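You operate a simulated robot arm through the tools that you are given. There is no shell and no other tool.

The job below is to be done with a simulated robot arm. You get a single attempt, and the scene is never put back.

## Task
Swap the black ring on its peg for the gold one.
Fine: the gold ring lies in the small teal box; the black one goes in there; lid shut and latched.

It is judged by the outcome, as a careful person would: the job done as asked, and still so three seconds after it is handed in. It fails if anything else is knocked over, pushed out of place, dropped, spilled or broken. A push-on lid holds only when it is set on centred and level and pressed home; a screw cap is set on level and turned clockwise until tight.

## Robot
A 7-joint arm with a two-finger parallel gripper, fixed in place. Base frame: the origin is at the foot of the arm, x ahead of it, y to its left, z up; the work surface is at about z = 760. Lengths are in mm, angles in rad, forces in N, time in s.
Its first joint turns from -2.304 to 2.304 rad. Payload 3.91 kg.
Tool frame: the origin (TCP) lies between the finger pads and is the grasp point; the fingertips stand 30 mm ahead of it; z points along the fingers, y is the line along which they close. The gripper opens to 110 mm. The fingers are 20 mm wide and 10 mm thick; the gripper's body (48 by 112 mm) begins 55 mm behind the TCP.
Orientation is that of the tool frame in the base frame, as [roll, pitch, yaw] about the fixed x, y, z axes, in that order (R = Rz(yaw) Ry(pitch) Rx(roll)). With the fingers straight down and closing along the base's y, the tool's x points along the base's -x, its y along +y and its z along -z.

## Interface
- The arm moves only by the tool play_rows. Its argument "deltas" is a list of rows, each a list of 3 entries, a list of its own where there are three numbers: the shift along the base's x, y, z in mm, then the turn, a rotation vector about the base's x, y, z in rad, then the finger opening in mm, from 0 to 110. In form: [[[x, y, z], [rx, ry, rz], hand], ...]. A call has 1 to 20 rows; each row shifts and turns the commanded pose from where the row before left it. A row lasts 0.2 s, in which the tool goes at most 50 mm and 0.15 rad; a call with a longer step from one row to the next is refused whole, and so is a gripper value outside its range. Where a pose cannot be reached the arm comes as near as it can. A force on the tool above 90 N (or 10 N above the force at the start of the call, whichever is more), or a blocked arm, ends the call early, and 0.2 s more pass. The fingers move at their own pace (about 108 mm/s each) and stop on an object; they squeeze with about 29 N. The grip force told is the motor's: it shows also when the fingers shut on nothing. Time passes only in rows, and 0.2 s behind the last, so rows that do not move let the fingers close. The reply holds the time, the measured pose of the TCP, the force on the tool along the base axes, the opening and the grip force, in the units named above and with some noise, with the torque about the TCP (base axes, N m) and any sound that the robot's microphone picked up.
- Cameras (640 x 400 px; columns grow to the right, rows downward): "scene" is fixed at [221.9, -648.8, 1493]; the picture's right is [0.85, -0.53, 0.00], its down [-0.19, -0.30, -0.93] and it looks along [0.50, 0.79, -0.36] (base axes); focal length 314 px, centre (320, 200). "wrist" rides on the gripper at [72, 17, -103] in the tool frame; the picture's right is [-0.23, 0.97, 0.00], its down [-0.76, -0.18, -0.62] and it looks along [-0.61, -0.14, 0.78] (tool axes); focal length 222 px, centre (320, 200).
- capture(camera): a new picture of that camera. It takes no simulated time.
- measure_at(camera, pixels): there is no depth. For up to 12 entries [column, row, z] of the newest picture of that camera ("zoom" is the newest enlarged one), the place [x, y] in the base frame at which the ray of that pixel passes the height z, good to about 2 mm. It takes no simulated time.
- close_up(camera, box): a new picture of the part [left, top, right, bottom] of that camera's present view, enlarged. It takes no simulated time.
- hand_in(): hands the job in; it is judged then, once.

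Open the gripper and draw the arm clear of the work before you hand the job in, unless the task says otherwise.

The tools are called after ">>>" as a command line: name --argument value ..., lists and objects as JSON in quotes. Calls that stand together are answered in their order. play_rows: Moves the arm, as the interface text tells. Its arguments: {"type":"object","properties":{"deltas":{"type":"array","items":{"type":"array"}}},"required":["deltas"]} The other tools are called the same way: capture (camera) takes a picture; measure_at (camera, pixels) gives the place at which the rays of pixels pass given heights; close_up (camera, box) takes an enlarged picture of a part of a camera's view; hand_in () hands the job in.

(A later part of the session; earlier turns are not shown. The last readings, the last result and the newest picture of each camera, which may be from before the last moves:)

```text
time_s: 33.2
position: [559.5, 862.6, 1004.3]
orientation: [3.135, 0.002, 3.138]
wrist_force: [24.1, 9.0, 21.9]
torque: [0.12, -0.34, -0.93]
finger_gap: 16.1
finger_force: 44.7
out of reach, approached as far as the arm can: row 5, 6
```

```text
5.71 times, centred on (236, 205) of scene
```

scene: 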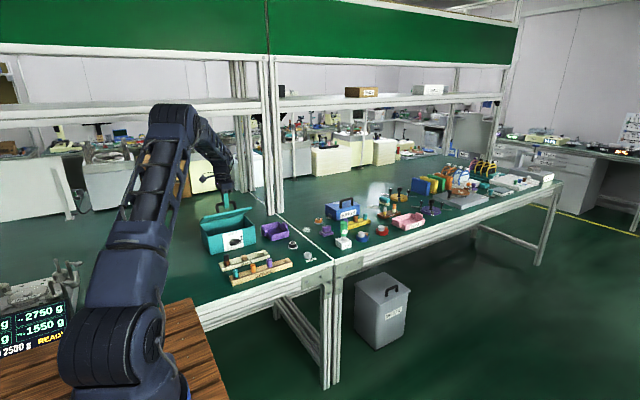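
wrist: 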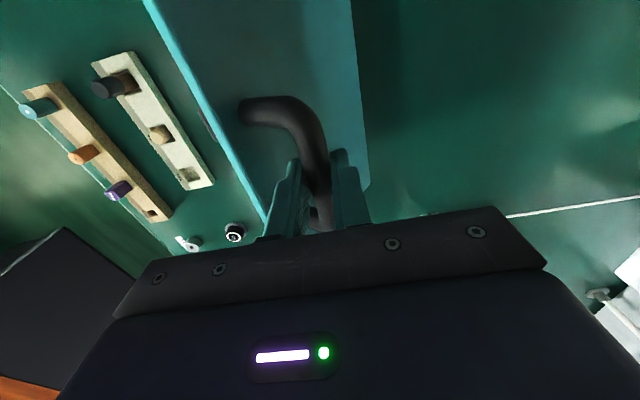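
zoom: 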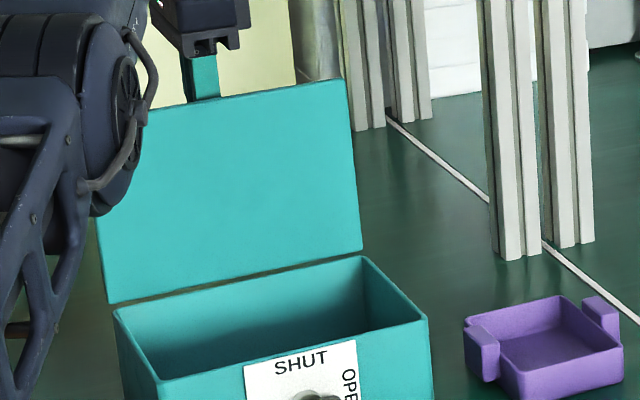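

The arm is at its reach limit with the lid at ~90°. I back the command to the reachable pose and loosen the grip slightly (cage) to sense which way the lid leans.

>>> play_rows --deltas '[[[0, -7.4, 3.2], [0, 0, 0], 5], [[0, -7.4, 3.1], [0, 0, 0], 5], [[0, 0, 0], [0, 0, 0], 26], [[0, 0, 0], [0, 0, 0], 26], [[0, 0, 0], [0, 0, 0], 26]]'

>>> capture --camera "wrist"

>>> close_up --camera "wrist" --box '[220, 80, 420, 240]'

>>> close_up --camera "scene" --box '[180, 170, 292, 240]'

```text
time_s: 34.4
position: [556.9, 848.1, 1005.7]
orientation: [3.138, -0.002, -3.141]
wrist_force: [-0.6, 0.2, 0.1]
torque: [-0.03, 0.0, 0.0]
finger_gap: 25.8
finger_force: 0.0
```

```text
taken
```

wrist: 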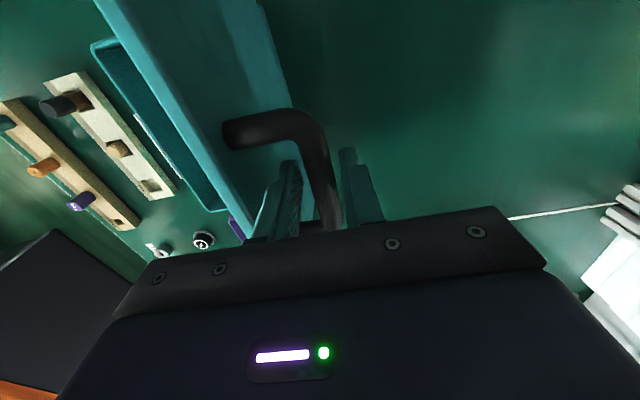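

```text
2.50 times, centred on (320, 160) of wrist
```

zoom: 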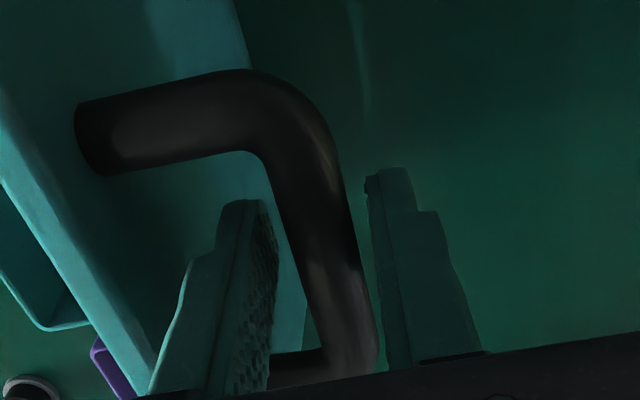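

```text
5.71 times, centred on (236, 205) of scene
```

zoom: 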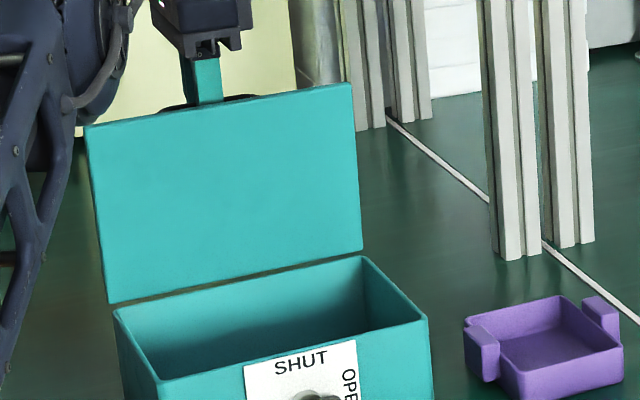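

The bar sits free within the 26 mm cage. I wait a bit and shift the cage 4 mm toward −y to see whether the lid follows or stays.

>>> play_rows --deltas '[[[0, -4, 0], [0, 0, 0], 26], [[0, 0, 0], [0, 0, 0], 26], [[0, 0, 0], [0, 0, 0], 26], [[0, 0, 0], [0, 0, 0], 26]]'

>>> close_up --camera "wrist" --box '[220, 80, 420, 240]'

```text
time_s: 35.4
position: [556.9, 843.6, 1005.8]
orientation: [3.137, -0.002, 3.139]
wrist_force: [-0.7, 0.3, -0.1]
torque: [0.01, 0.01, 0.02]
finger_gap: 26.2
finger_force: 0.0
```

```text
2.50 times, centred on (320, 160) of wrist
```

zoom: 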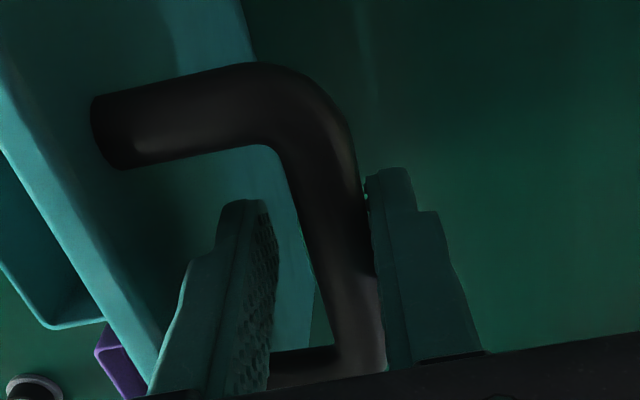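

The bar stayed put while the cage moved, so the hinge holds by friction. I open a bit more, rise clear, and check that the lid remains open.

>>> play_rows --deltas '[[[0, 3, 0], [0, 0, 0], 40], [[0, 0, 0], [0, 0, 0], 40], [[0, 0, 15], [0, 0, 0], 40], [[0, 0, 20], [0, 0, 0], 40], [[0, -20, 20], [0, 0, 0], 40], [[0, -30, 10], [0, 0, 0], 40], [[0, -40, 0], [0, 0, 0], 40], [[0, -40, 0], [0, 0, 0], 40], [[0, -40, 0], [0, 0, 0], 40], [[0, 0, 0], [0, 0, 0], 40]]'

>>> capture --camera "wrist"

>>> close_up --camera "scene" --box '[180, 170, 292, 240]'

```text
time_s: 37.6
position: [557.6, 677.1, 1070.9]
orientation: [3.138, -0.001, 3.14]
wrist_force: [0.9, 0.0, 0.6]
torque: [0.01, 0.0, 0.01]
finger_gap: 39.8
finger_force: 0.0
```

```text
taken
```

wrist: 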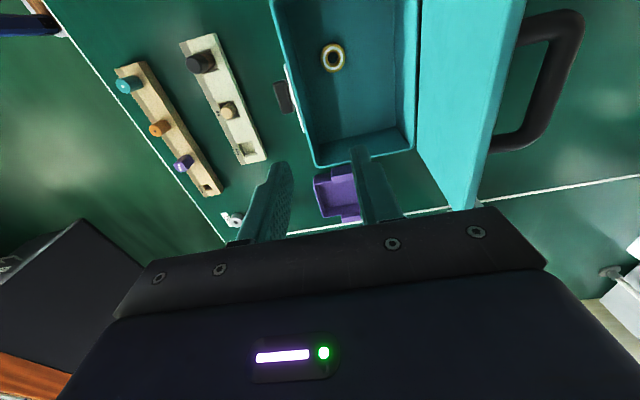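

```text
5.71 times, centred on (236, 205) of scene
```

zoom: 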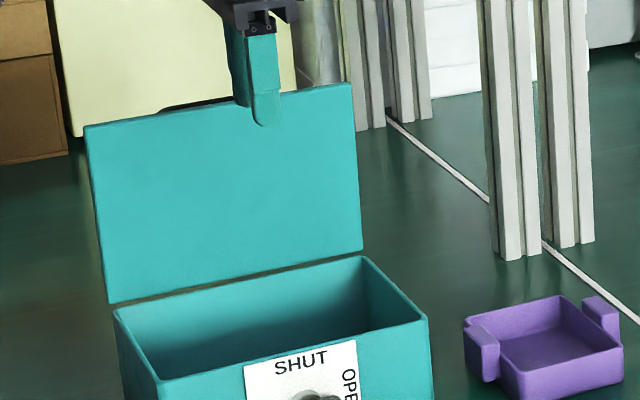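

The lid stays open and the gold ring is visible in the box at (333,58). I zoom in and measure it.

>>> close_up --camera "wrist" --box '[301, 38, 365, 78]'

>>> measure_at --camera "wrist" --pixels '[[333, 58, 765], [333, 58, 775], [333, 58, 785], [315, 167, 765], [413, 152, 765], [283, 0, 765], [280, 5, 850], [315, 167, 850], [415, 150, 850]]'

```text
10.00 times, centred on (333, 58) of wrist
```

zoom: 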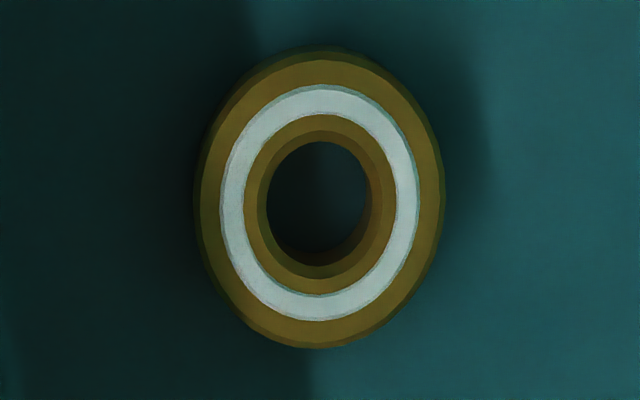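

```text
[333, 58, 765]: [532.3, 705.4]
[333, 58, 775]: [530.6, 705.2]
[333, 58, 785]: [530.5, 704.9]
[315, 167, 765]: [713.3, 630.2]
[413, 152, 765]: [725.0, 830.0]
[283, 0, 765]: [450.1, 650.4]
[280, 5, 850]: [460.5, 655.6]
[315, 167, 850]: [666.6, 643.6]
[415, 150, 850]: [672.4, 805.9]
```

The gold ring lies flat, white band up, at about (531,705). First I go to the black ring's peg with yaw −π/2 so the fingers close along x, and look from close by.

>>> play_rows --deltas '[[[23, -15, 0], [0, 0, 0.15], 60], [[23, -15, 0], [0, 0, 0.15], 60], [[23, -15, 0], [0, 0, 0.15], 60], [[23, -15, 0], [0, 0, 0.15], 60], [[23, -15, 0], [0, 0, 0.15], 60], [[23, -15, -10], [0, 0, 0.15], 60], [[23, -15, -15], [0, 0, 0.15], 60], [[23, -15, -20], [0, 0, 0.15], 60], [[23, -15, -25], [0, 0, 0.15], 60], [[20, -12, -30], [0, 0, 0.15], 60], [[15, -10, -30], [0, 0, 0.071], 60], [[0, 0, -20], [0, 0, 0], 60], [[0, 0, 0], [0, 0, 0], 60]]'

>>> capture --camera "wrist"

>>> capture --camera "scene"

```text
time_s: 40.4
position: [801.0, 520.4, 921.1]
orientation: [3.138, -0.002, -1.574]
wrist_force: [0.4, 0.6, -0.1]
torque: [-0.01, 0.02, 0.02]
finger_gap: 60.1
finger_force: 0.1
```

```text
taken
```

wrist: 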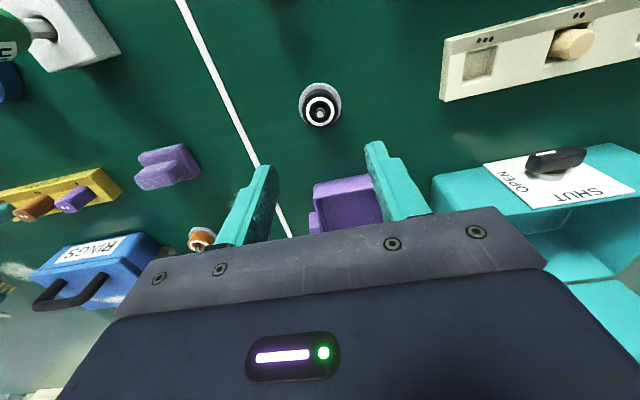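

```text
taken
```

scene: 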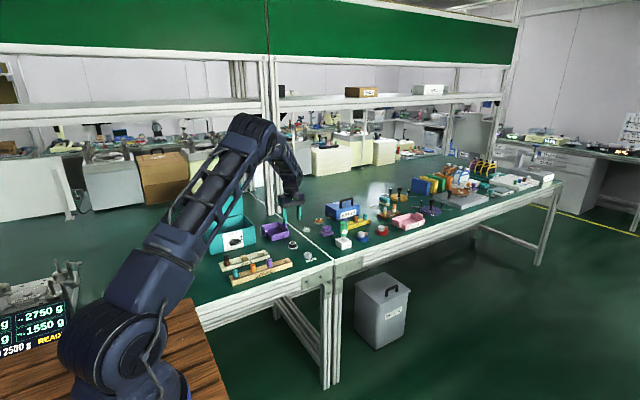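

The peg is at (320,108) in the wrist view. I zoom in and measure its parts.

>>> close_up --camera "wrist" --box '[288, 85, 352, 125]'

>>> measure_at --camera "wrist" --pixels '[[320, 112, 780], [320, 112, 790], [320, 112, 800], [298.5, 103, 765], [341.5, 103, 765], [320, 103, 760], [320, 103, 770]]'

```text
10.00 times, centred on (320, 105) of wrist
```

zoom: 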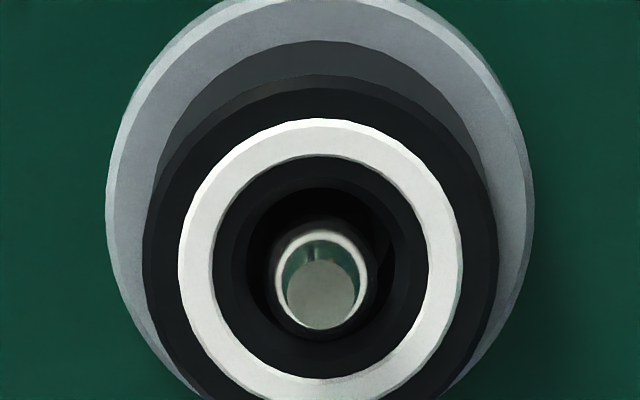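

```text
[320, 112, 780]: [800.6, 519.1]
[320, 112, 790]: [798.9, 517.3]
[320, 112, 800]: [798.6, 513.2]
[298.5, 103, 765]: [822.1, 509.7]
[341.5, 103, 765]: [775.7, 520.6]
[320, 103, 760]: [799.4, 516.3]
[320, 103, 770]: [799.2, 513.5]
```

I measure with the zoomed picture: flange centre (320,215), ring top centre (320,255), peg tip (320,285), and edges for diameters.

>>> measure_at --camera "zoom" --pixels '[[320, 215, 766], [320, 255, 780], [320, 255, 785], [320, 255, 790], [320, 285, 790], [320, 285, 800], [105, 215, 765], [535, 215, 765], [143, 255, 785], [498, 255, 785], [272, 285, 785], [372, 285, 785]]'

>>> close_up --camera "scene" --box '[280, 232, 312, 252]'

```text
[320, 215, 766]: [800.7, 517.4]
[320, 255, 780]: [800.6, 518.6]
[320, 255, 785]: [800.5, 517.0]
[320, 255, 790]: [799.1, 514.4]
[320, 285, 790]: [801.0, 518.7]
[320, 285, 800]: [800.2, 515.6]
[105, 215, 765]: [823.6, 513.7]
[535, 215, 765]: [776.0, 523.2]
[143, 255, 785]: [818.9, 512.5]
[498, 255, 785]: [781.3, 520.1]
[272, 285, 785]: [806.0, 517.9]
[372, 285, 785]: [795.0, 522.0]
```

```text
16.00 times, centred on (296, 242) of scene
```

zoom: 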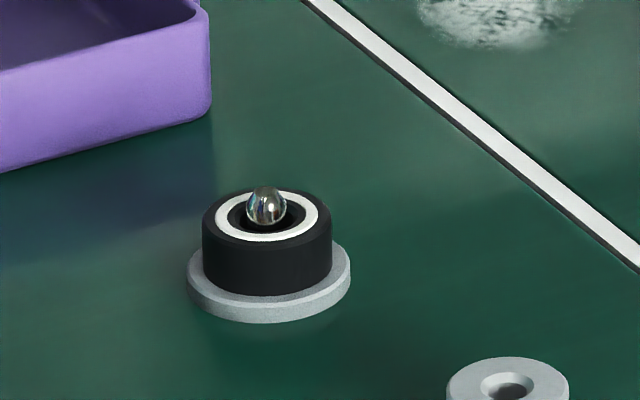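

The peg centre is at about (801,518.5); the ring is ~38 mm wide, ~17 mm tall on a 48 mm flange. I descend to z≈800 with the fingers open at 60 mm, pausing to check before gripping.

>>> play_rows --deltas '[[[0.5, -2, -30], [0, 0, 0], 60], [[0, 0, -40], [0, 0, 0], 60], [[0, 0, -30], [0, 0, 0], 60], [[0, 0, -15], [0, 0, 0], 60], [[0, 0, 0], [0, 0, 0], 60]]'

>>> capture --camera "wrist"

>>> close_up --camera "scene" --box '[272, 222, 320, 252]'

```text
time_s: 41.6
position: [801.5, 518.6, 805.7]
orientation: [3.139, -0.003, -1.571]
wrist_force: [-0.6, -1.0, 0.2]
torque: [0.02, 0.0, -0.01]
finger_gap: 60.0
finger_force: 0.0
```

```text
taken
```

wrist: 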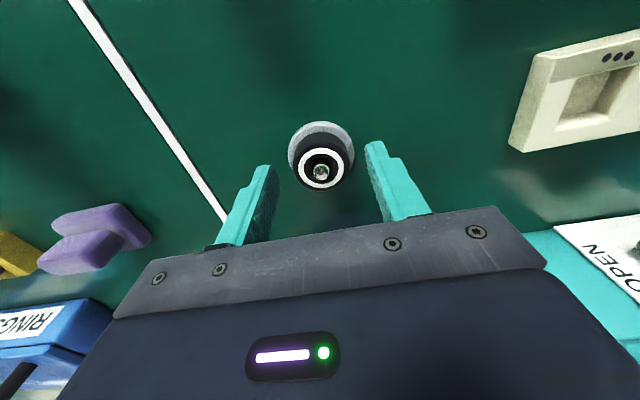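

```text
13.33 times, centred on (296, 237) of scene
```

zoom: 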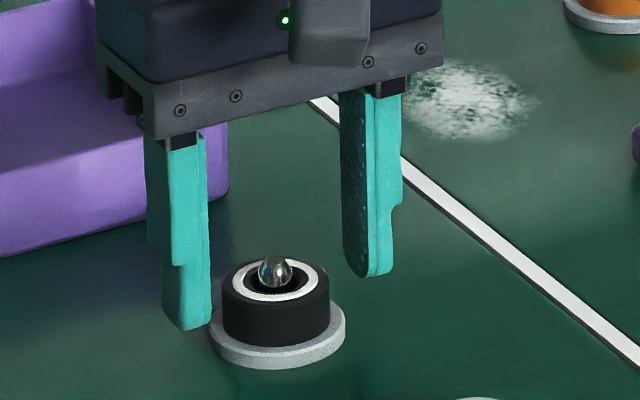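

The ring centre at (320,170) matches the grasp axis exactly. I lower 6 mm and close on the ring.

>>> play_rows --deltas '[[[0, 0, -6], [0, 0, 0], 60], [[0, 0, 0], [0, 0, 0], 45], [[0, 0, 0], [0, 0, 0], 30], [[0, 0, 0], [0, 0, 0], 30], [[0, 0, 0], [0, 0, 0], 30]]'

>>> close_up --camera "scene" --box '[272, 222, 320, 252]'

```text
time_s: 42.8
position: [800.8, 518.2, 799.5]
orientation: [3.138, -0.002, -1.574]
wrist_force: [0.1, 0.0, -0.2]
torque: [0.0, 0.01, 0.01]
finger_gap: 36.5
finger_force: 29.3
```

```text
13.33 times, centred on (296, 237) of scene
```

zoom: 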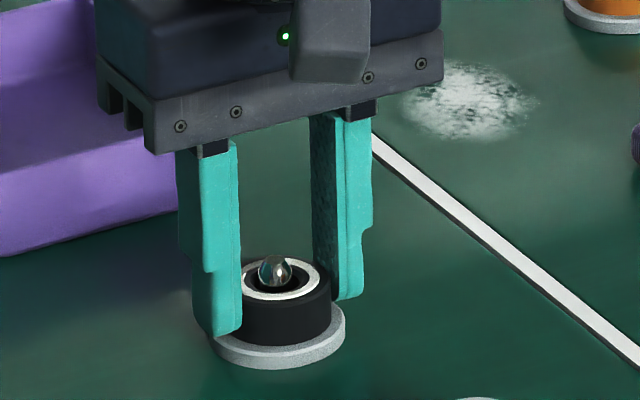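

Gripped at 36.5 mm with no side load. I pull straight up gently and watch the force.

>>> play_rows --deltas '[[[0, 0, 3], [0, 0, 0], 30], [[0, 0, 4], [0, 0, 0], 30], [[0, 0, 5], [0, 0, 0], 30], [[0, 0, 0], [0, 0, 0], 30]]'

>>> close_up --camera "scene" --box '[272, 222, 320, 252]'

```text
time_s: 43.8
position: [799.7, 518.7, 811.8]
orientation: [3.139, -0.001, -1.573]
wrist_force: [0.7, 0.3, -0.5]
torque: [0.0, -0.01, 0.01]
finger_gap: 36.3
finger_force: 29.5
```

```text
13.33 times, centred on (296, 237) of scene
```

zoom: 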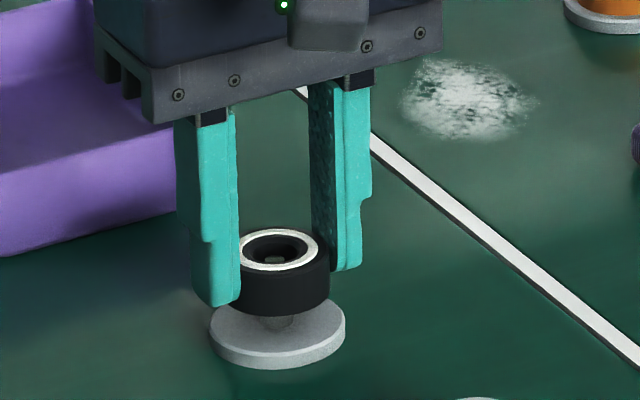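

The ring lifts freely off the peg. I raise it well clear and look at the bare peg.

>>> play_rows --deltas '[[[0, 0, 8], [0, 0, 0], 30], [[0, 0, 20], [0, 0, 0], 30], [[0, 0, 30], [0, 0, 0], 30], [[0, 0, 35], [0, 0, 0], 30], [[0, 0, 0], [0, 0, 0], 30]]'

>>> close_up --camera "scene" --box '[264, 212, 328, 252]'

>>> capture --camera "wrist"

```text
time_s: 45.0
position: [800.1, 518.3, 904.5]
orientation: [3.138, -0.002, -1.572]
wrist_force: [-0.3, 0.0, -1.1]
torque: [0.01, 0.0, 0.0]
finger_gap: 36.3
finger_force: 29.4
```

```text
10.00 times, centred on (296, 232) of scene
```

zoom: 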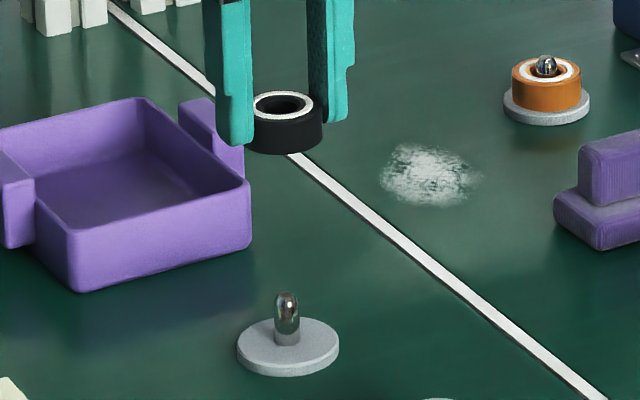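

```text
taken
```

wrist: 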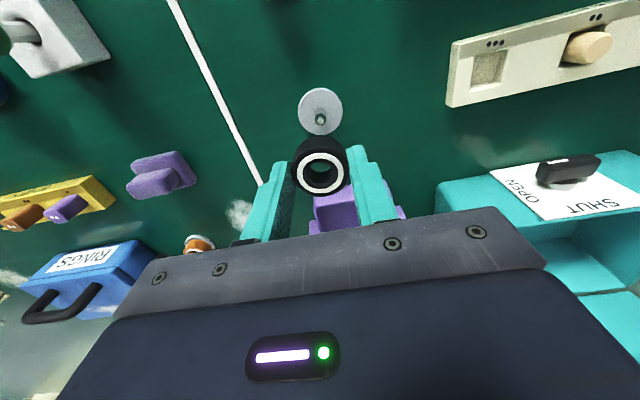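

The peg is bare with its rounded tip. I carry the black ring over the box, to a free spot at about (602,708), staying high.

>>> play_rows --deltas '[[[0, 0, 45], [0, 0, 0], 30], [[-10, 10, 45], [0, 0, 0], 30], [[-30, 28, 0], [0, 0, 0], 30], [[-30, 29, 0], [0, 0, 0], 30], [[-30, 29, 0], [0, 0, 0], 30], [[-30, 29, 0], [0, 0, 0], 30], [[-30, 29, 0], [0, 0, 0], 30], [[-30, 28, 0], [0, 0, 0], 30], [[-9, 8, 0], [0, 0, 0], 30], [[0, 0, -25], [0, 0, 0], 30], [[0, 0, 0], [0, 0, 0], 30]]'

>>> capture --camera "wrist"

>>> close_up --camera "scene" --box '[180, 160, 308, 240]'

```text
time_s: 47.4
position: [601.4, 708.4, 970.1]
orientation: [3.138, -0.002, -1.573]
wrist_force: [-0.6, -0.3, -1.5]
torque: [-0.01, 0.0, 0.02]
finger_gap: 36.5
finger_force: 28.7
```

```text
taken
```

wrist: 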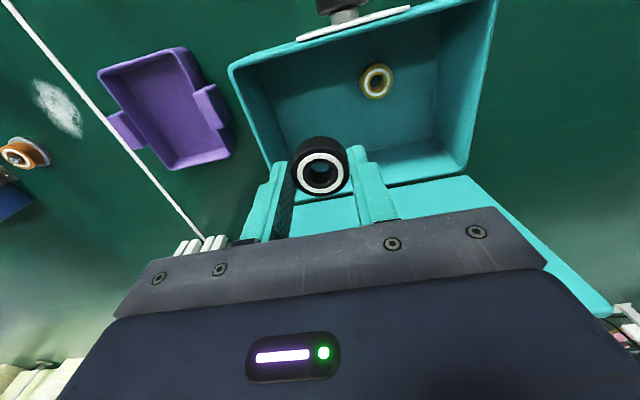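

```text
5.00 times, centred on (244, 200) of scene
```

zoom: 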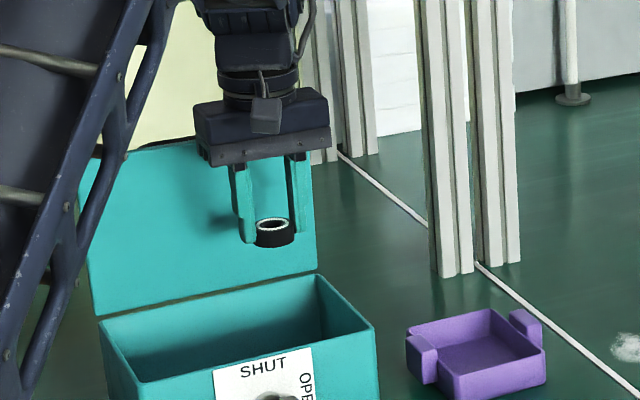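

I measure the gold ring and box rim in this view before lowering.

>>> close_up --camera "wrist" --box '[336, 56, 416, 106]'

>>> measure_at --camera "wrist" --pixels '[[376, 81, 785], [228, 67, 850], [497, 0, 850], [278, 208, 850], [466, 175, 850], [268, 165, 765], [440, 150, 765], [242, 72, 850]]'

>>> measure_at --camera "zoom" --pixels '[[320, 205, 780], [320, 205, 785]]'

```text
8.00 times, centred on (376, 81) of wrist
```

zoom: 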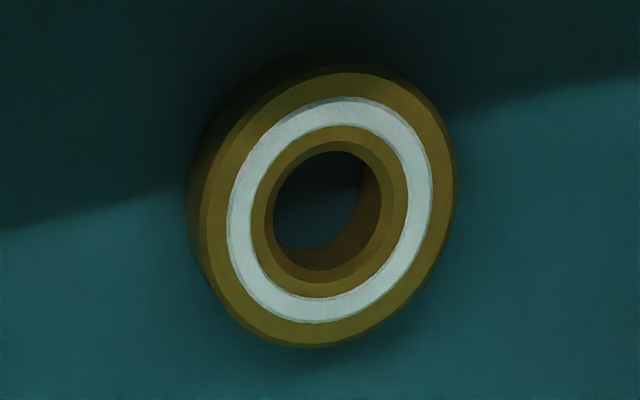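

```text
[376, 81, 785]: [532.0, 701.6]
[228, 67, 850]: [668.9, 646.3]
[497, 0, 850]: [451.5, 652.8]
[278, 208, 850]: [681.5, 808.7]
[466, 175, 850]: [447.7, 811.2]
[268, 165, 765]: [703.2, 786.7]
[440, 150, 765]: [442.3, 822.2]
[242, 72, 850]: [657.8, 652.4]
```

```text
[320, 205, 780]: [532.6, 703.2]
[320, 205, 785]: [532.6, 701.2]
```

Gold ring is at about (532,703), interior x ≈460–658. I shift to x≈596 and lower to TCP z≈815.

>>> play_rows --deltas '[[[-5.5, 0, -40], [0, 0, 0], 30], [[0, 0, -40], [0, 0, 0], 30], [[0, 0, -40], [0, 0, 0], 30], [[0, 0, -25], [0, 0, 0], 30], [[0, 0, -10], [0, 0, 0], 30], [[0, 0, 0], [0, 0, 0], 30]]'

>>> capture --camera "wrist"

>>> close_up --camera "scene" --box '[180, 170, 292, 240]'

```text
time_s: 48.8
position: [595.2, 708.8, 814.7]
orientation: [3.136, -0.002, -1.572]
wrist_force: [-0.3, 0.1, -0.6]
torque: [-0.01, -0.03, 0.02]
finger_gap: 36.4
finger_force: 29.0
```

```text
taken
```

wrist: 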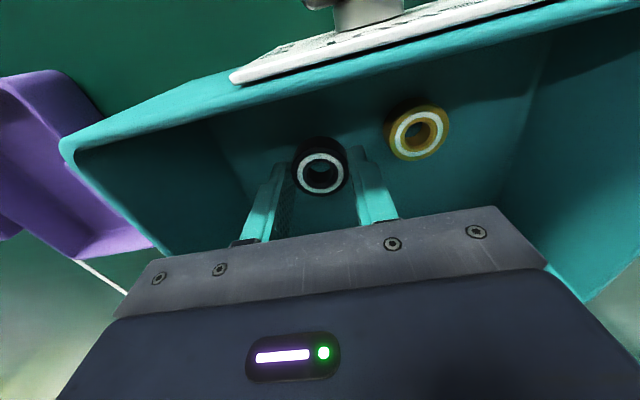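

```text
5.71 times, centred on (236, 205) of scene
```

zoom: 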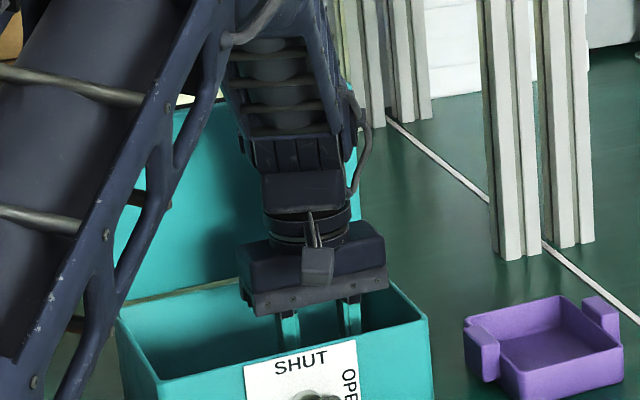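

All clear. I lower slowly to feel the floor.

>>> play_rows --deltas '[[[0, 0, -5], [0, 0, 0], 30], [[0, 0, -4], [0, 0, 0], 30], [[0, 0, -2], [0, 0, 0], 30], [[0, 0, -2], [0, 0, 0], 30], [[0, 0, 0], [0, 0, 0], 30]]'

>>> play_rows --deltas '[[[0, 0, -1.5], [0, 0, 0], 30], [[0, 0, -1.5], [0, 0, 0], 30], [[0, 0, 0], [0, 0, 0], 30]]'

```text
time_s: 50.0
position: [595.3, 709.8, 801.3]
orientation: [3.139, -0.002, -1.573]
wrist_force: [-0.3, 0.1, -1.0]
torque: [0.01, 0.02, -0.01]
finger_gap: 36.4
finger_force: 29.0
```

```text
time_s: 50.8
position: [595.2, 708.0, 800.4]
orientation: [3.139, 0.0, -1.572]
wrist_force: [0.0, -2.4, 10.8]
torque: [-0.09, -0.14, -0.07]
finger_gap: 36.3
finger_force: 29.2
```

Contact felt at z≈800.4 (10.8 N). I release the ring and rise.

>>> play_rows --deltas '[[[0, 0, 1], [0, 0, 0], 40], [[0, 0, 0], [0, 0, 0], 46], [[0, 0, 0], [0, 0, 0], 46], [[0, 0, 15], [0, 0, 0], 46], [[0, 0, 30], [0, 0, 0], 46], [[0, 0, 40], [0, 0, 0], 46], [[0, 0, 30], [0, 0, 0], 46], [[0, 0, 0], [0, 0, 0], 46]]'

>>> capture --camera "wrist"

```text
time_s: 52.6
position: [595.2, 708.7, 916.4]
orientation: [3.137, -0.002, -1.574]
wrist_force: [0.4, 0.1, -0.6]
torque: [-0.02, 0.05, 0.02]
finger_gap: 46.1
finger_force: 0.1
```

```text
taken
```

wrist: 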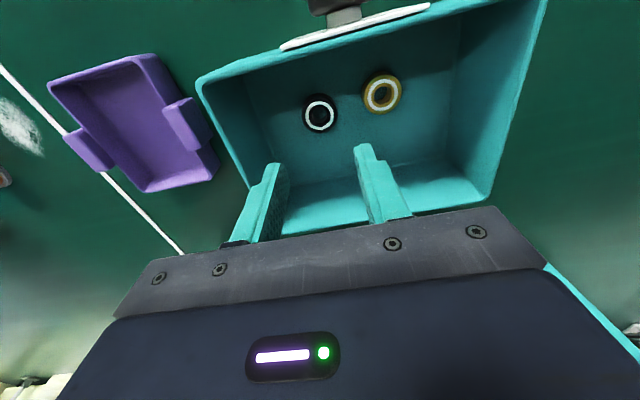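

The black ring rests flat in the box. I measure both rings in this view to align with the gold one.

>>> measure_at --camera "wrist" --pixels '[[320, 114.5, 786], [382.5, 94.5, 786], [320, 114.5, 782], [382.5, 94.5, 782]]'

>>> close_up --camera "wrist" --box '[290, 65, 418, 145]'

```text
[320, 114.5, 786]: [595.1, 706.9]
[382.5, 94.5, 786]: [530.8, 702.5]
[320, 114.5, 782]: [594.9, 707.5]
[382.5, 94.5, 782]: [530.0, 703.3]
```

```text
5.00 times, centred on (354, 105) of wrist
```

zoom: 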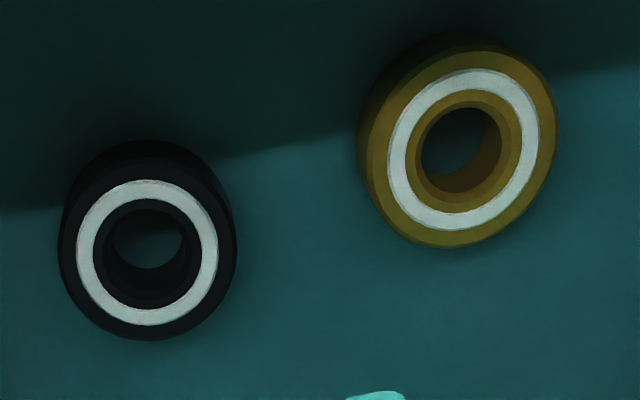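

The gold ring (slightly larger, ~40 mm) is at (530.5,703). I move above it at 52 mm opening and lower to check alignment.

>>> play_rows --deltas '[[[-32, -3, 0], [0, 0, 0], 52], [[-32.5, -2.7, 0], [0, 0, 0], 52], [[0, 0, -40], [0, 0, 0], 52], [[0, 0, -40], [0, 0, 0], 52], [[0, 0, 0], [0, 0, 0], 52]]'

>>> capture --camera "wrist"

>>> close_up --camera "wrist" --box '[240, 110, 400, 210]'

```text
time_s: 53.8
position: [531.5, 702.4, 832.3]
orientation: [3.138, -0.001, -1.572]
wrist_force: [-0.7, -0.9, 0.2]
torque: [0.0, -0.01, -0.03]
finger_gap: 52.1
finger_force: 0.1
```

```text
taken
```

wrist: 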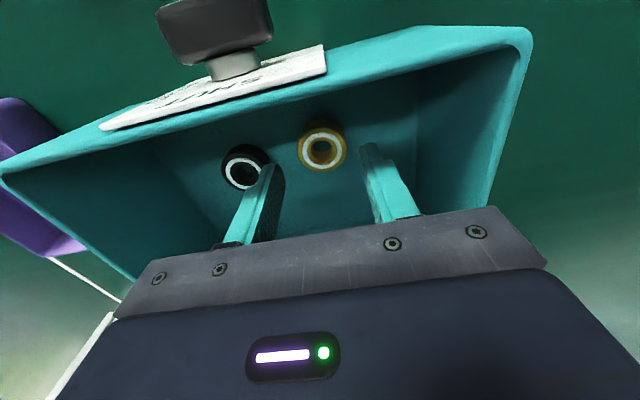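

```text
4.00 times, centred on (320, 160) of wrist
```

zoom: 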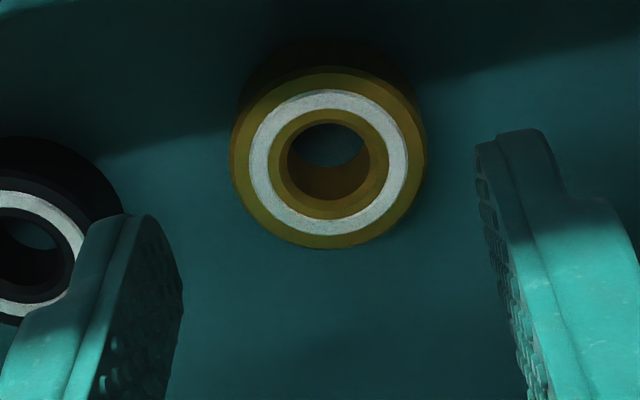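

Ring centre at (322,150.7) is about 1.3 mm off in x and 1 mm in y; I correct that, descend to z≈802 and grip.

>>> play_rows --deltas '[[[-1.3, -0.8, -10], [0, 0, 0], 51], [[0, 0, -12], [0, 0, 0], 51], [[0, 0, -6], [0, 0, 0], 51], [[0, 0, -2.5], [0, 0, 0], 51], [[0, 0, 0], [0, 0, 0], 51]]'

>>> capture --camera "wrist"

>>> close_up --camera "wrist" --box '[240, 120, 400, 220]'

```text
time_s: 55.0
position: [529.4, 701.1, 803.9]
orientation: [3.138, -0.002, -1.574]
wrist_force: [-0.3, -0.1, 0.2]
torque: [-0.01, -0.04, 0.0]
finger_gap: 51.0
finger_force: 0.1
```

```text
taken
```

wrist: 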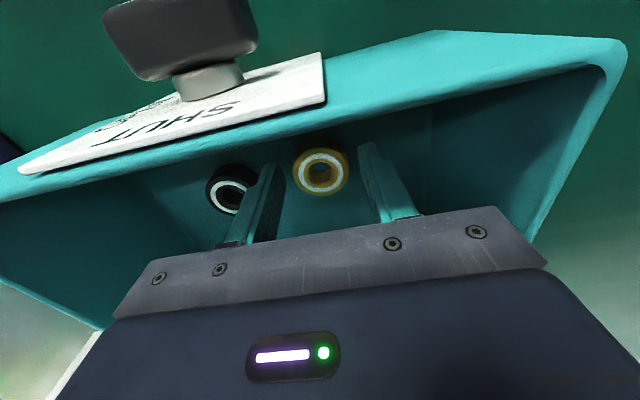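

```text
4.00 times, centred on (320, 170) of wrist
```

zoom: 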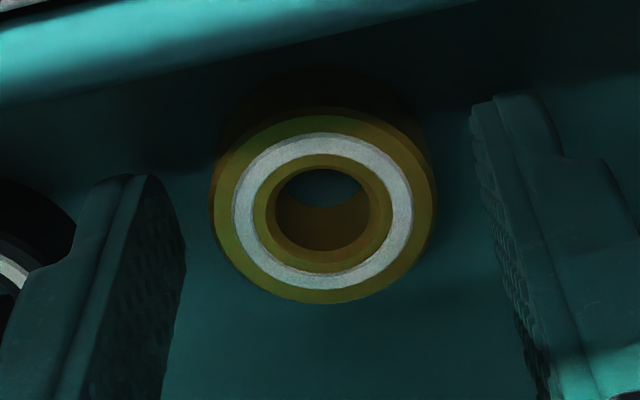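

Aligned (ring centre at (320.8,173)). I lower 2 mm more and close.

>>> play_rows --deltas '[[[0, 0, -2], [0, 0, 0], 51], [[0, 0, 0], [0, 0, 0], 40], [[0, 0, 0], [0, 0, 0], 30], [[0, 0, 0], [0, 0, 0], 30], [[0, 0, 0], [0, 0, 0], 30]]'

>>> play_rows --deltas '[[[0, 0, 5], [0, 0, 0], 30], [[0, 0, 15], [0, 0, 0], 30], [[0, 0, 40], [0, 0, 0], 30], [[0, 0, 40], [0, 0, 0], 30], [[0, 0, 40], [0, 0, 0], 30], [[0, 0, 0], [0, 0, 0], 30]]'

>>> capture --camera "wrist"

>>> close_up --camera "wrist" --box '[240, 120, 400, 220]'

```text
time_s: 56.2
position: [530.1, 701.5, 800.4]
orientation: [3.139, -0.001, -1.572]
wrist_force: [0.5, 0.2, 0.3]
torque: [-0.02, 0.02, 0.01]
finger_gap: 36.2
finger_force: 29.1
```

```text
time_s: 57.6
position: [530.4, 701.0, 942.8]
orientation: [3.138, -0.002, -1.572]
wrist_force: [0.6, 0.7, 0.5]
torque: [-0.02, 0.0, -0.03]
finger_gap: 36.0
finger_force: 29.1
```

```text
taken
```

wrist: 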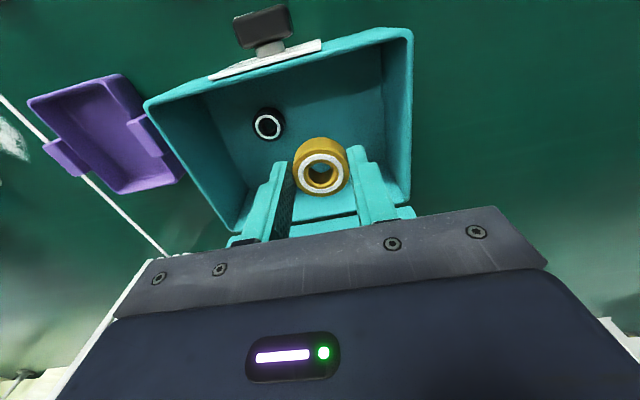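

```text
4.00 times, centred on (320, 170) of wrist
```

zoom: 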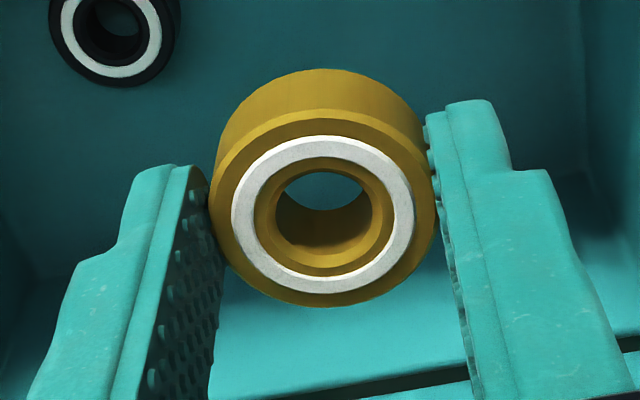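

The gold ring is held at 36 mm, level. I carry it back over the peg (offset +270.3, −183.5).

>>> play_rows --deltas '[[[0, -10, 10], [0, 0, 0], 30], [[33, -21.5, 0], [0, 0, 0], 30], [[34, -22, 0], [0, 0, 0], 30], [[34, -22, 0], [0, 0, 0], 30], [[34, -22, 0], [0, 0, 0], 30], [[34, -22, 0], [0, 0, 0], 30], [[34, -22, 0], [0, 0, 0], 30], [[34, -21, 0], [0, 0, 0], 30], [[33.3, -21, -30], [0, 0, 0], 30], [[0, 0, -40], [0, 0, 0], 30], [[0, 0, -30], [0, 0, 0], 30], [[0, 0, 0], [0, 0, 0], 30]]'

>>> capture --camera "wrist"

>>> close_up --camera "wrist" --box '[240, 100, 400, 200]'

>>> close_up --camera "scene" --box '[264, 215, 328, 255]'

```text
time_s: 60.2
position: [800.4, 515.7, 851.5]
orientation: [3.139, -0.003, -1.572]
wrist_force: [0.1, -0.2, -1.0]
torque: [0.01, 0.0, 0.01]
finger_gap: 36.3
finger_force: 29.1
```

```text
taken
```

wrist: 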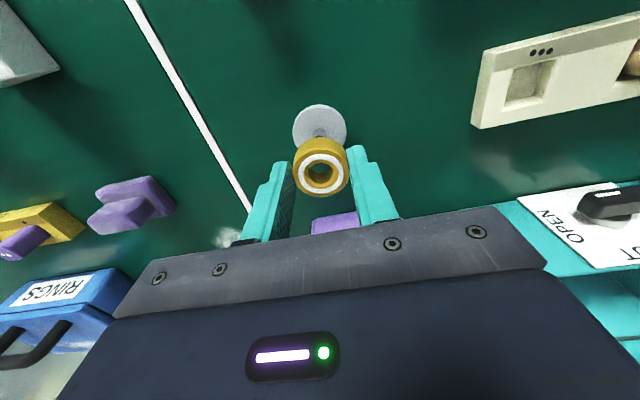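

```text
4.00 times, centred on (320, 150) of wrist
```

zoom: 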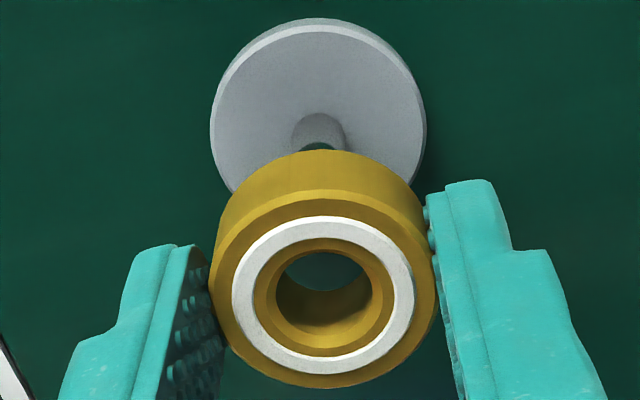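

```text
10.00 times, centred on (296, 235) of scene
```

zoom: 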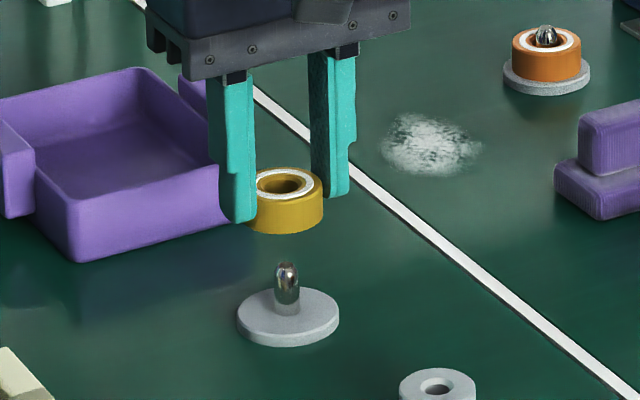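

The ring hangs above the peg; the x alignment looks good (ring centre col ≈ 323, peg ≈ 320 in zoom). I re-read the pose and zoom again to check y alignment.

>>> play_rows --deltas '[[[0, 0, 0], [0, 0, 0], 30], [[0, 0, 0], [0, 0, 0], 30]]'

>>> close_up --camera "wrist" --box '[280, 95, 360, 145]'

>>> measure_at --camera "wrist" --pixels '[[320, 134, 767], [320, 132, 767], [320, 130, 767], [320, 104.5, 764], [292.5, 130, 765], [346.7, 130, 765]]'

```text
time_s: 60.8
position: [799.1, 516.1, 851.7]
orientation: [3.137, -0.001, -1.571]
wrist_force: [0.6, 0.5, -0.4]
torque: [-0.01, -0.01, -0.02]
finger_gap: 36.0
finger_force: 28.9
```

```text
8.00 times, centred on (320, 120) of wrist
```

zoom: 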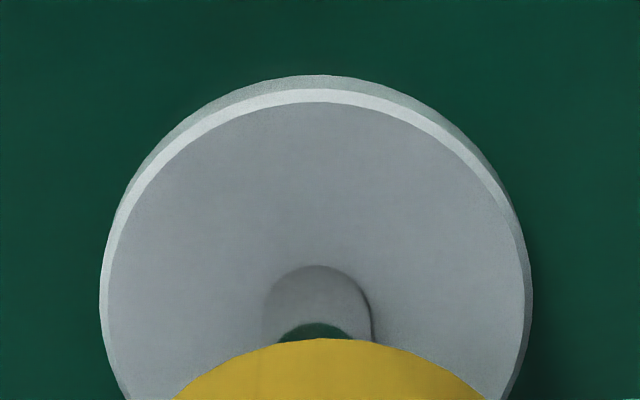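

```text
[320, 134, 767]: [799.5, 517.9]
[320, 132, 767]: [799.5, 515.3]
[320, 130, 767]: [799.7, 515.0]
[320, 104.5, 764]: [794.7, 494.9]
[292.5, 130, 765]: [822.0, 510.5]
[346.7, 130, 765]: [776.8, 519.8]
```

The peg is ~2 mm toward +y of the tool. I correct (+0.8, +2.3) and lower to just above the peg's tip, then check from both cameras.

>>> play_rows --deltas '[[[0.8, 2.3, -10], [0, 0, 0], 30], [[0, 0, -10], [0, 0, 0], 30], [[0, 0, 0], [0, 0, 0], 30], [[0, 0, 0], [0, 0, 0], 30]]'

>>> close_up --camera "wrist" --box '[280, 110, 360, 190]'

>>> close_up --camera "scene" --box '[272, 225, 320, 255]'

```text
time_s: 61.8
position: [802.4, 519.9, 832.3]
orientation: [3.138, -0.002, -1.574]
wrist_force: [0.5, 0.0, -0.6]
torque: [0.03, -0.01, 0.0]
finger_gap: 36.2
finger_force: 29.0
```

```text
5.00 times, centred on (320, 150) of wrist
```

zoom: 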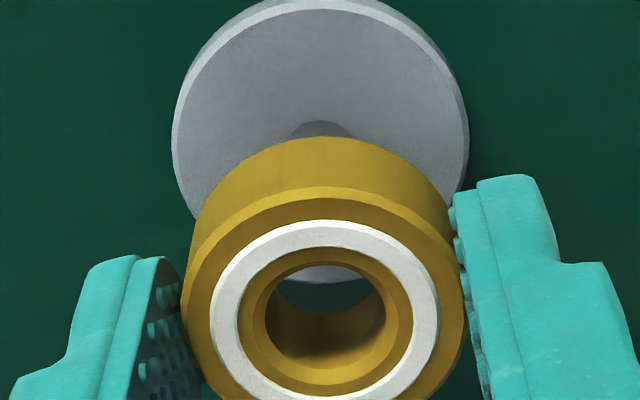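

```text
13.33 times, centred on (296, 240) of scene
```

zoom: 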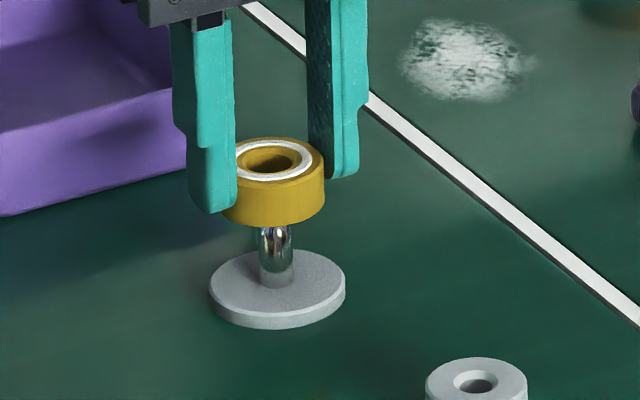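

Both views show the ring concentric with the peg to within ~1 mm. I lower slowly over the tip.

>>> play_rows --deltas '[[[0.3, 0, -3], [0, 0, 0], 30], [[0, 0, -3], [0, 0, 0], 30], [[0, 0, -3], [0, 0, 0], 30], [[0, 0, -3], [0, 0, 0], 30], [[0, 0, 0], [0, 0, 0], 30]]'

>>> close_up --camera "scene" --box '[272, 225, 320, 255]'

```text
time_s: 63.0
position: [802.9, 519.5, 820.9]
orientation: [3.138, -0.001, -1.572]
wrist_force: [1.7, -8.5, 9.1]
torque: [-0.38, -0.03, 0.0]
finger_gap: 36.4
finger_force: 29.2
```

```text
13.33 times, centred on (296, 240) of scene
```

zoom: 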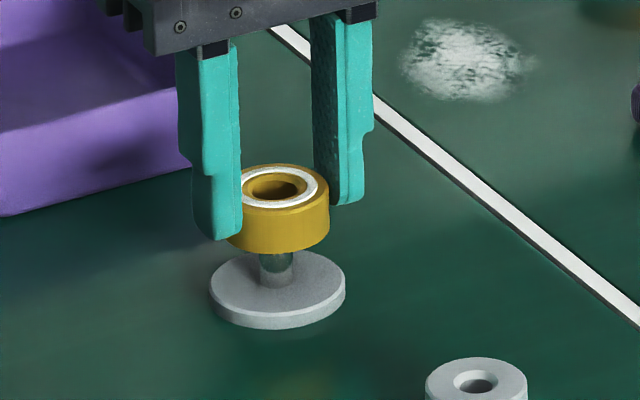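

Contact with Fy −8.5 N means the ring is a bit too far +y. I shift −1.5 mm in y and check the force.

>>> play_rows --deltas '[[[0, -0.8, 0], [0, 0, 0], 30], [[0, -0.7, 0], [0, 0, 0], 30], [[0, 0, 0], [0, 0, 0], 30]]'

```text
time_s: 63.8
position: [801.2, 519.1, 819.0]
orientation: [3.136, -0.003, -1.572]
wrist_force: [0.2, -3.4, -2.6]
torque: [-0.09, 0.01, 0.01]
finger_gap: 36.2
finger_force: 29.7
```

Force dropped to ~3 N. I shift another 0.5 mm in −y and continue down gently.

>>> play_rows --deltas '[[[0, -0.6, 0], [0, 0, 0], 30], [[0, 0, -2], [0, 0, 0], 30], [[0, 0, -2], [0, 0, 0], 30], [[0, 0, -2], [0, 0, 0], 30], [[0, 0, 0], [0, 0, 0], 30]]'

>>> close_up --camera "scene" --box '[272, 225, 320, 255]'

```text
time_s: 65.0
position: [802.8, 519.3, 813.8]
orientation: [3.137, -0.003, -1.572]
wrist_force: [-0.3, 0.6, -1.7]
torque: [0.02, 0.01, 0.01]
finger_gap: 36.3
finger_force: 28.8
```

```text
13.33 times, centred on (296, 240) of scene
```

zoom: 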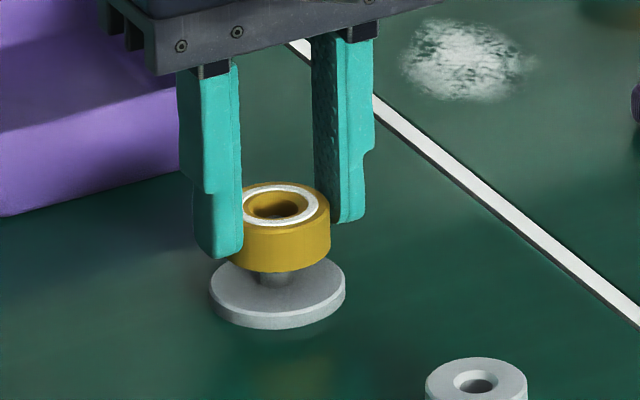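

The ring slides down with no load. I continue to near the flange.

>>> play_rows --deltas '[[[0, 0, -3], [0, 0, 0], 30], [[0, 0, -3], [0, 0, 0], 30], [[0, 0, -3], [0, 0, 0], 30], [[0, 0, -2], [0, 0, 0], 30], [[0, 0, 0], [0, 0, 0], 30]]'

>>> play_rows --deltas '[[[0, 0, -1.5], [0, 0, 0], 30], [[0, 0, -1], [0, 0, 0], 30], [[0, 0, 0], [0, 0, 0], 30]]'

>>> close_up --camera "scene" --box '[272, 225, 320, 255]'

```text
time_s: 66.2
position: [801.9, 518.3, 803.0]
orientation: [3.137, -0.003, -1.572]
wrist_force: [0.1, 0.3, -0.3]
torque: [0.04, 0.03, 0.01]
finger_gap: 36.0
finger_force: 28.5
```

```text
time_s: 67.0
position: [801.9, 517.8, 802.2]
orientation: [3.139, 0.001, -1.573]
wrist_force: [-0.9, -2.3, 11.7]
torque: [-0.09, -0.08, -0.03]
finger_gap: 36.1
finger_force: 29.1
```

```text
13.33 times, centred on (296, 240) of scene
```

zoom: 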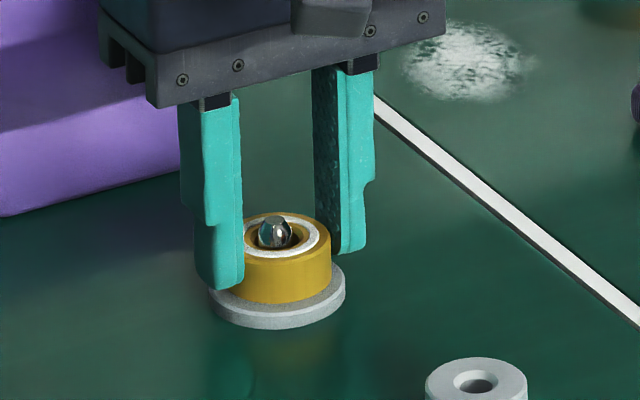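

The ring is seated on the flange (11.7 N contact). I release it and rise straight up.

>>> play_rows --deltas '[[[0, 0, 0.5], [0, 0, 0], 40], [[0, 0, 0], [0, 0, 0], 54], [[0, 0, 0], [0, 0, 0], 54], [[0, 0, 15], [0, 0, 0], 54], [[0, 0, 30], [0, 0, 0], 54], [[0, 0, 40], [0, 0, 0], 54], [[0, 0, 30], [0, 0, 0], 54], [[0, 0, 0], [0, 0, 0], 54]]'

>>> capture --camera "wrist"

>>> close_up --camera "scene" --box '[272, 225, 320, 255]'

>>> close_up --camera "scene" --box '[180, 160, 292, 260]'

```text
time_s: 68.8
position: [802.5, 517.7, 917.5]
orientation: [3.137, -0.003, -1.573]
wrist_force: [-0.4, -0.3, -1.0]
torque: [-0.02, -0.01, -0.01]
finger_gap: 54.0
finger_force: 0.0
```

```text
taken
```

wrist: 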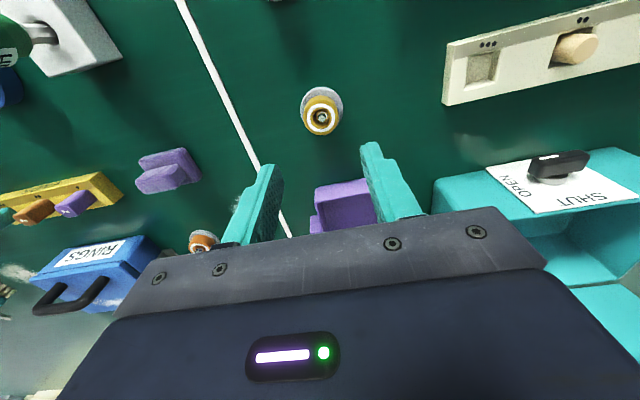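

```text
13.33 times, centred on (296, 240) of scene
```

zoom: 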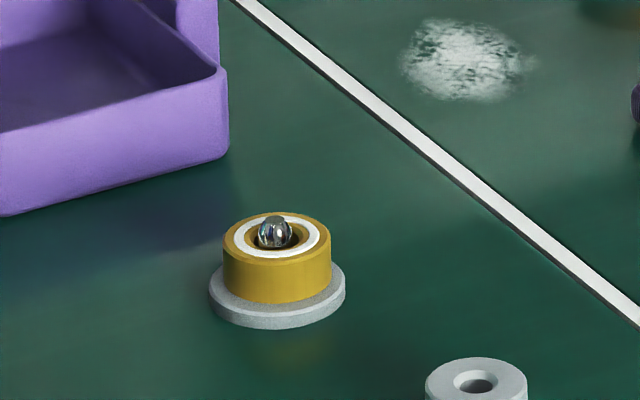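

```text
4.00 times, centred on (236, 210) of scene
```

zoom: 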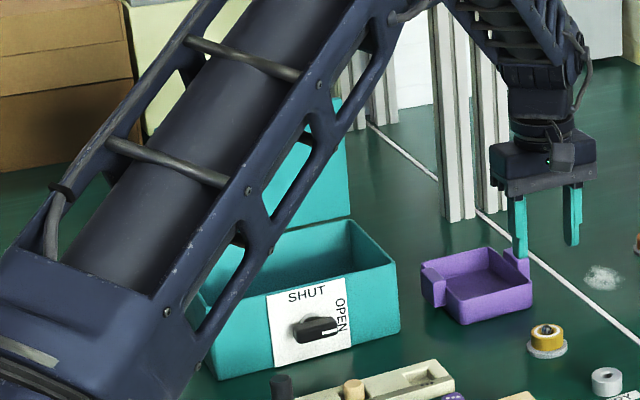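

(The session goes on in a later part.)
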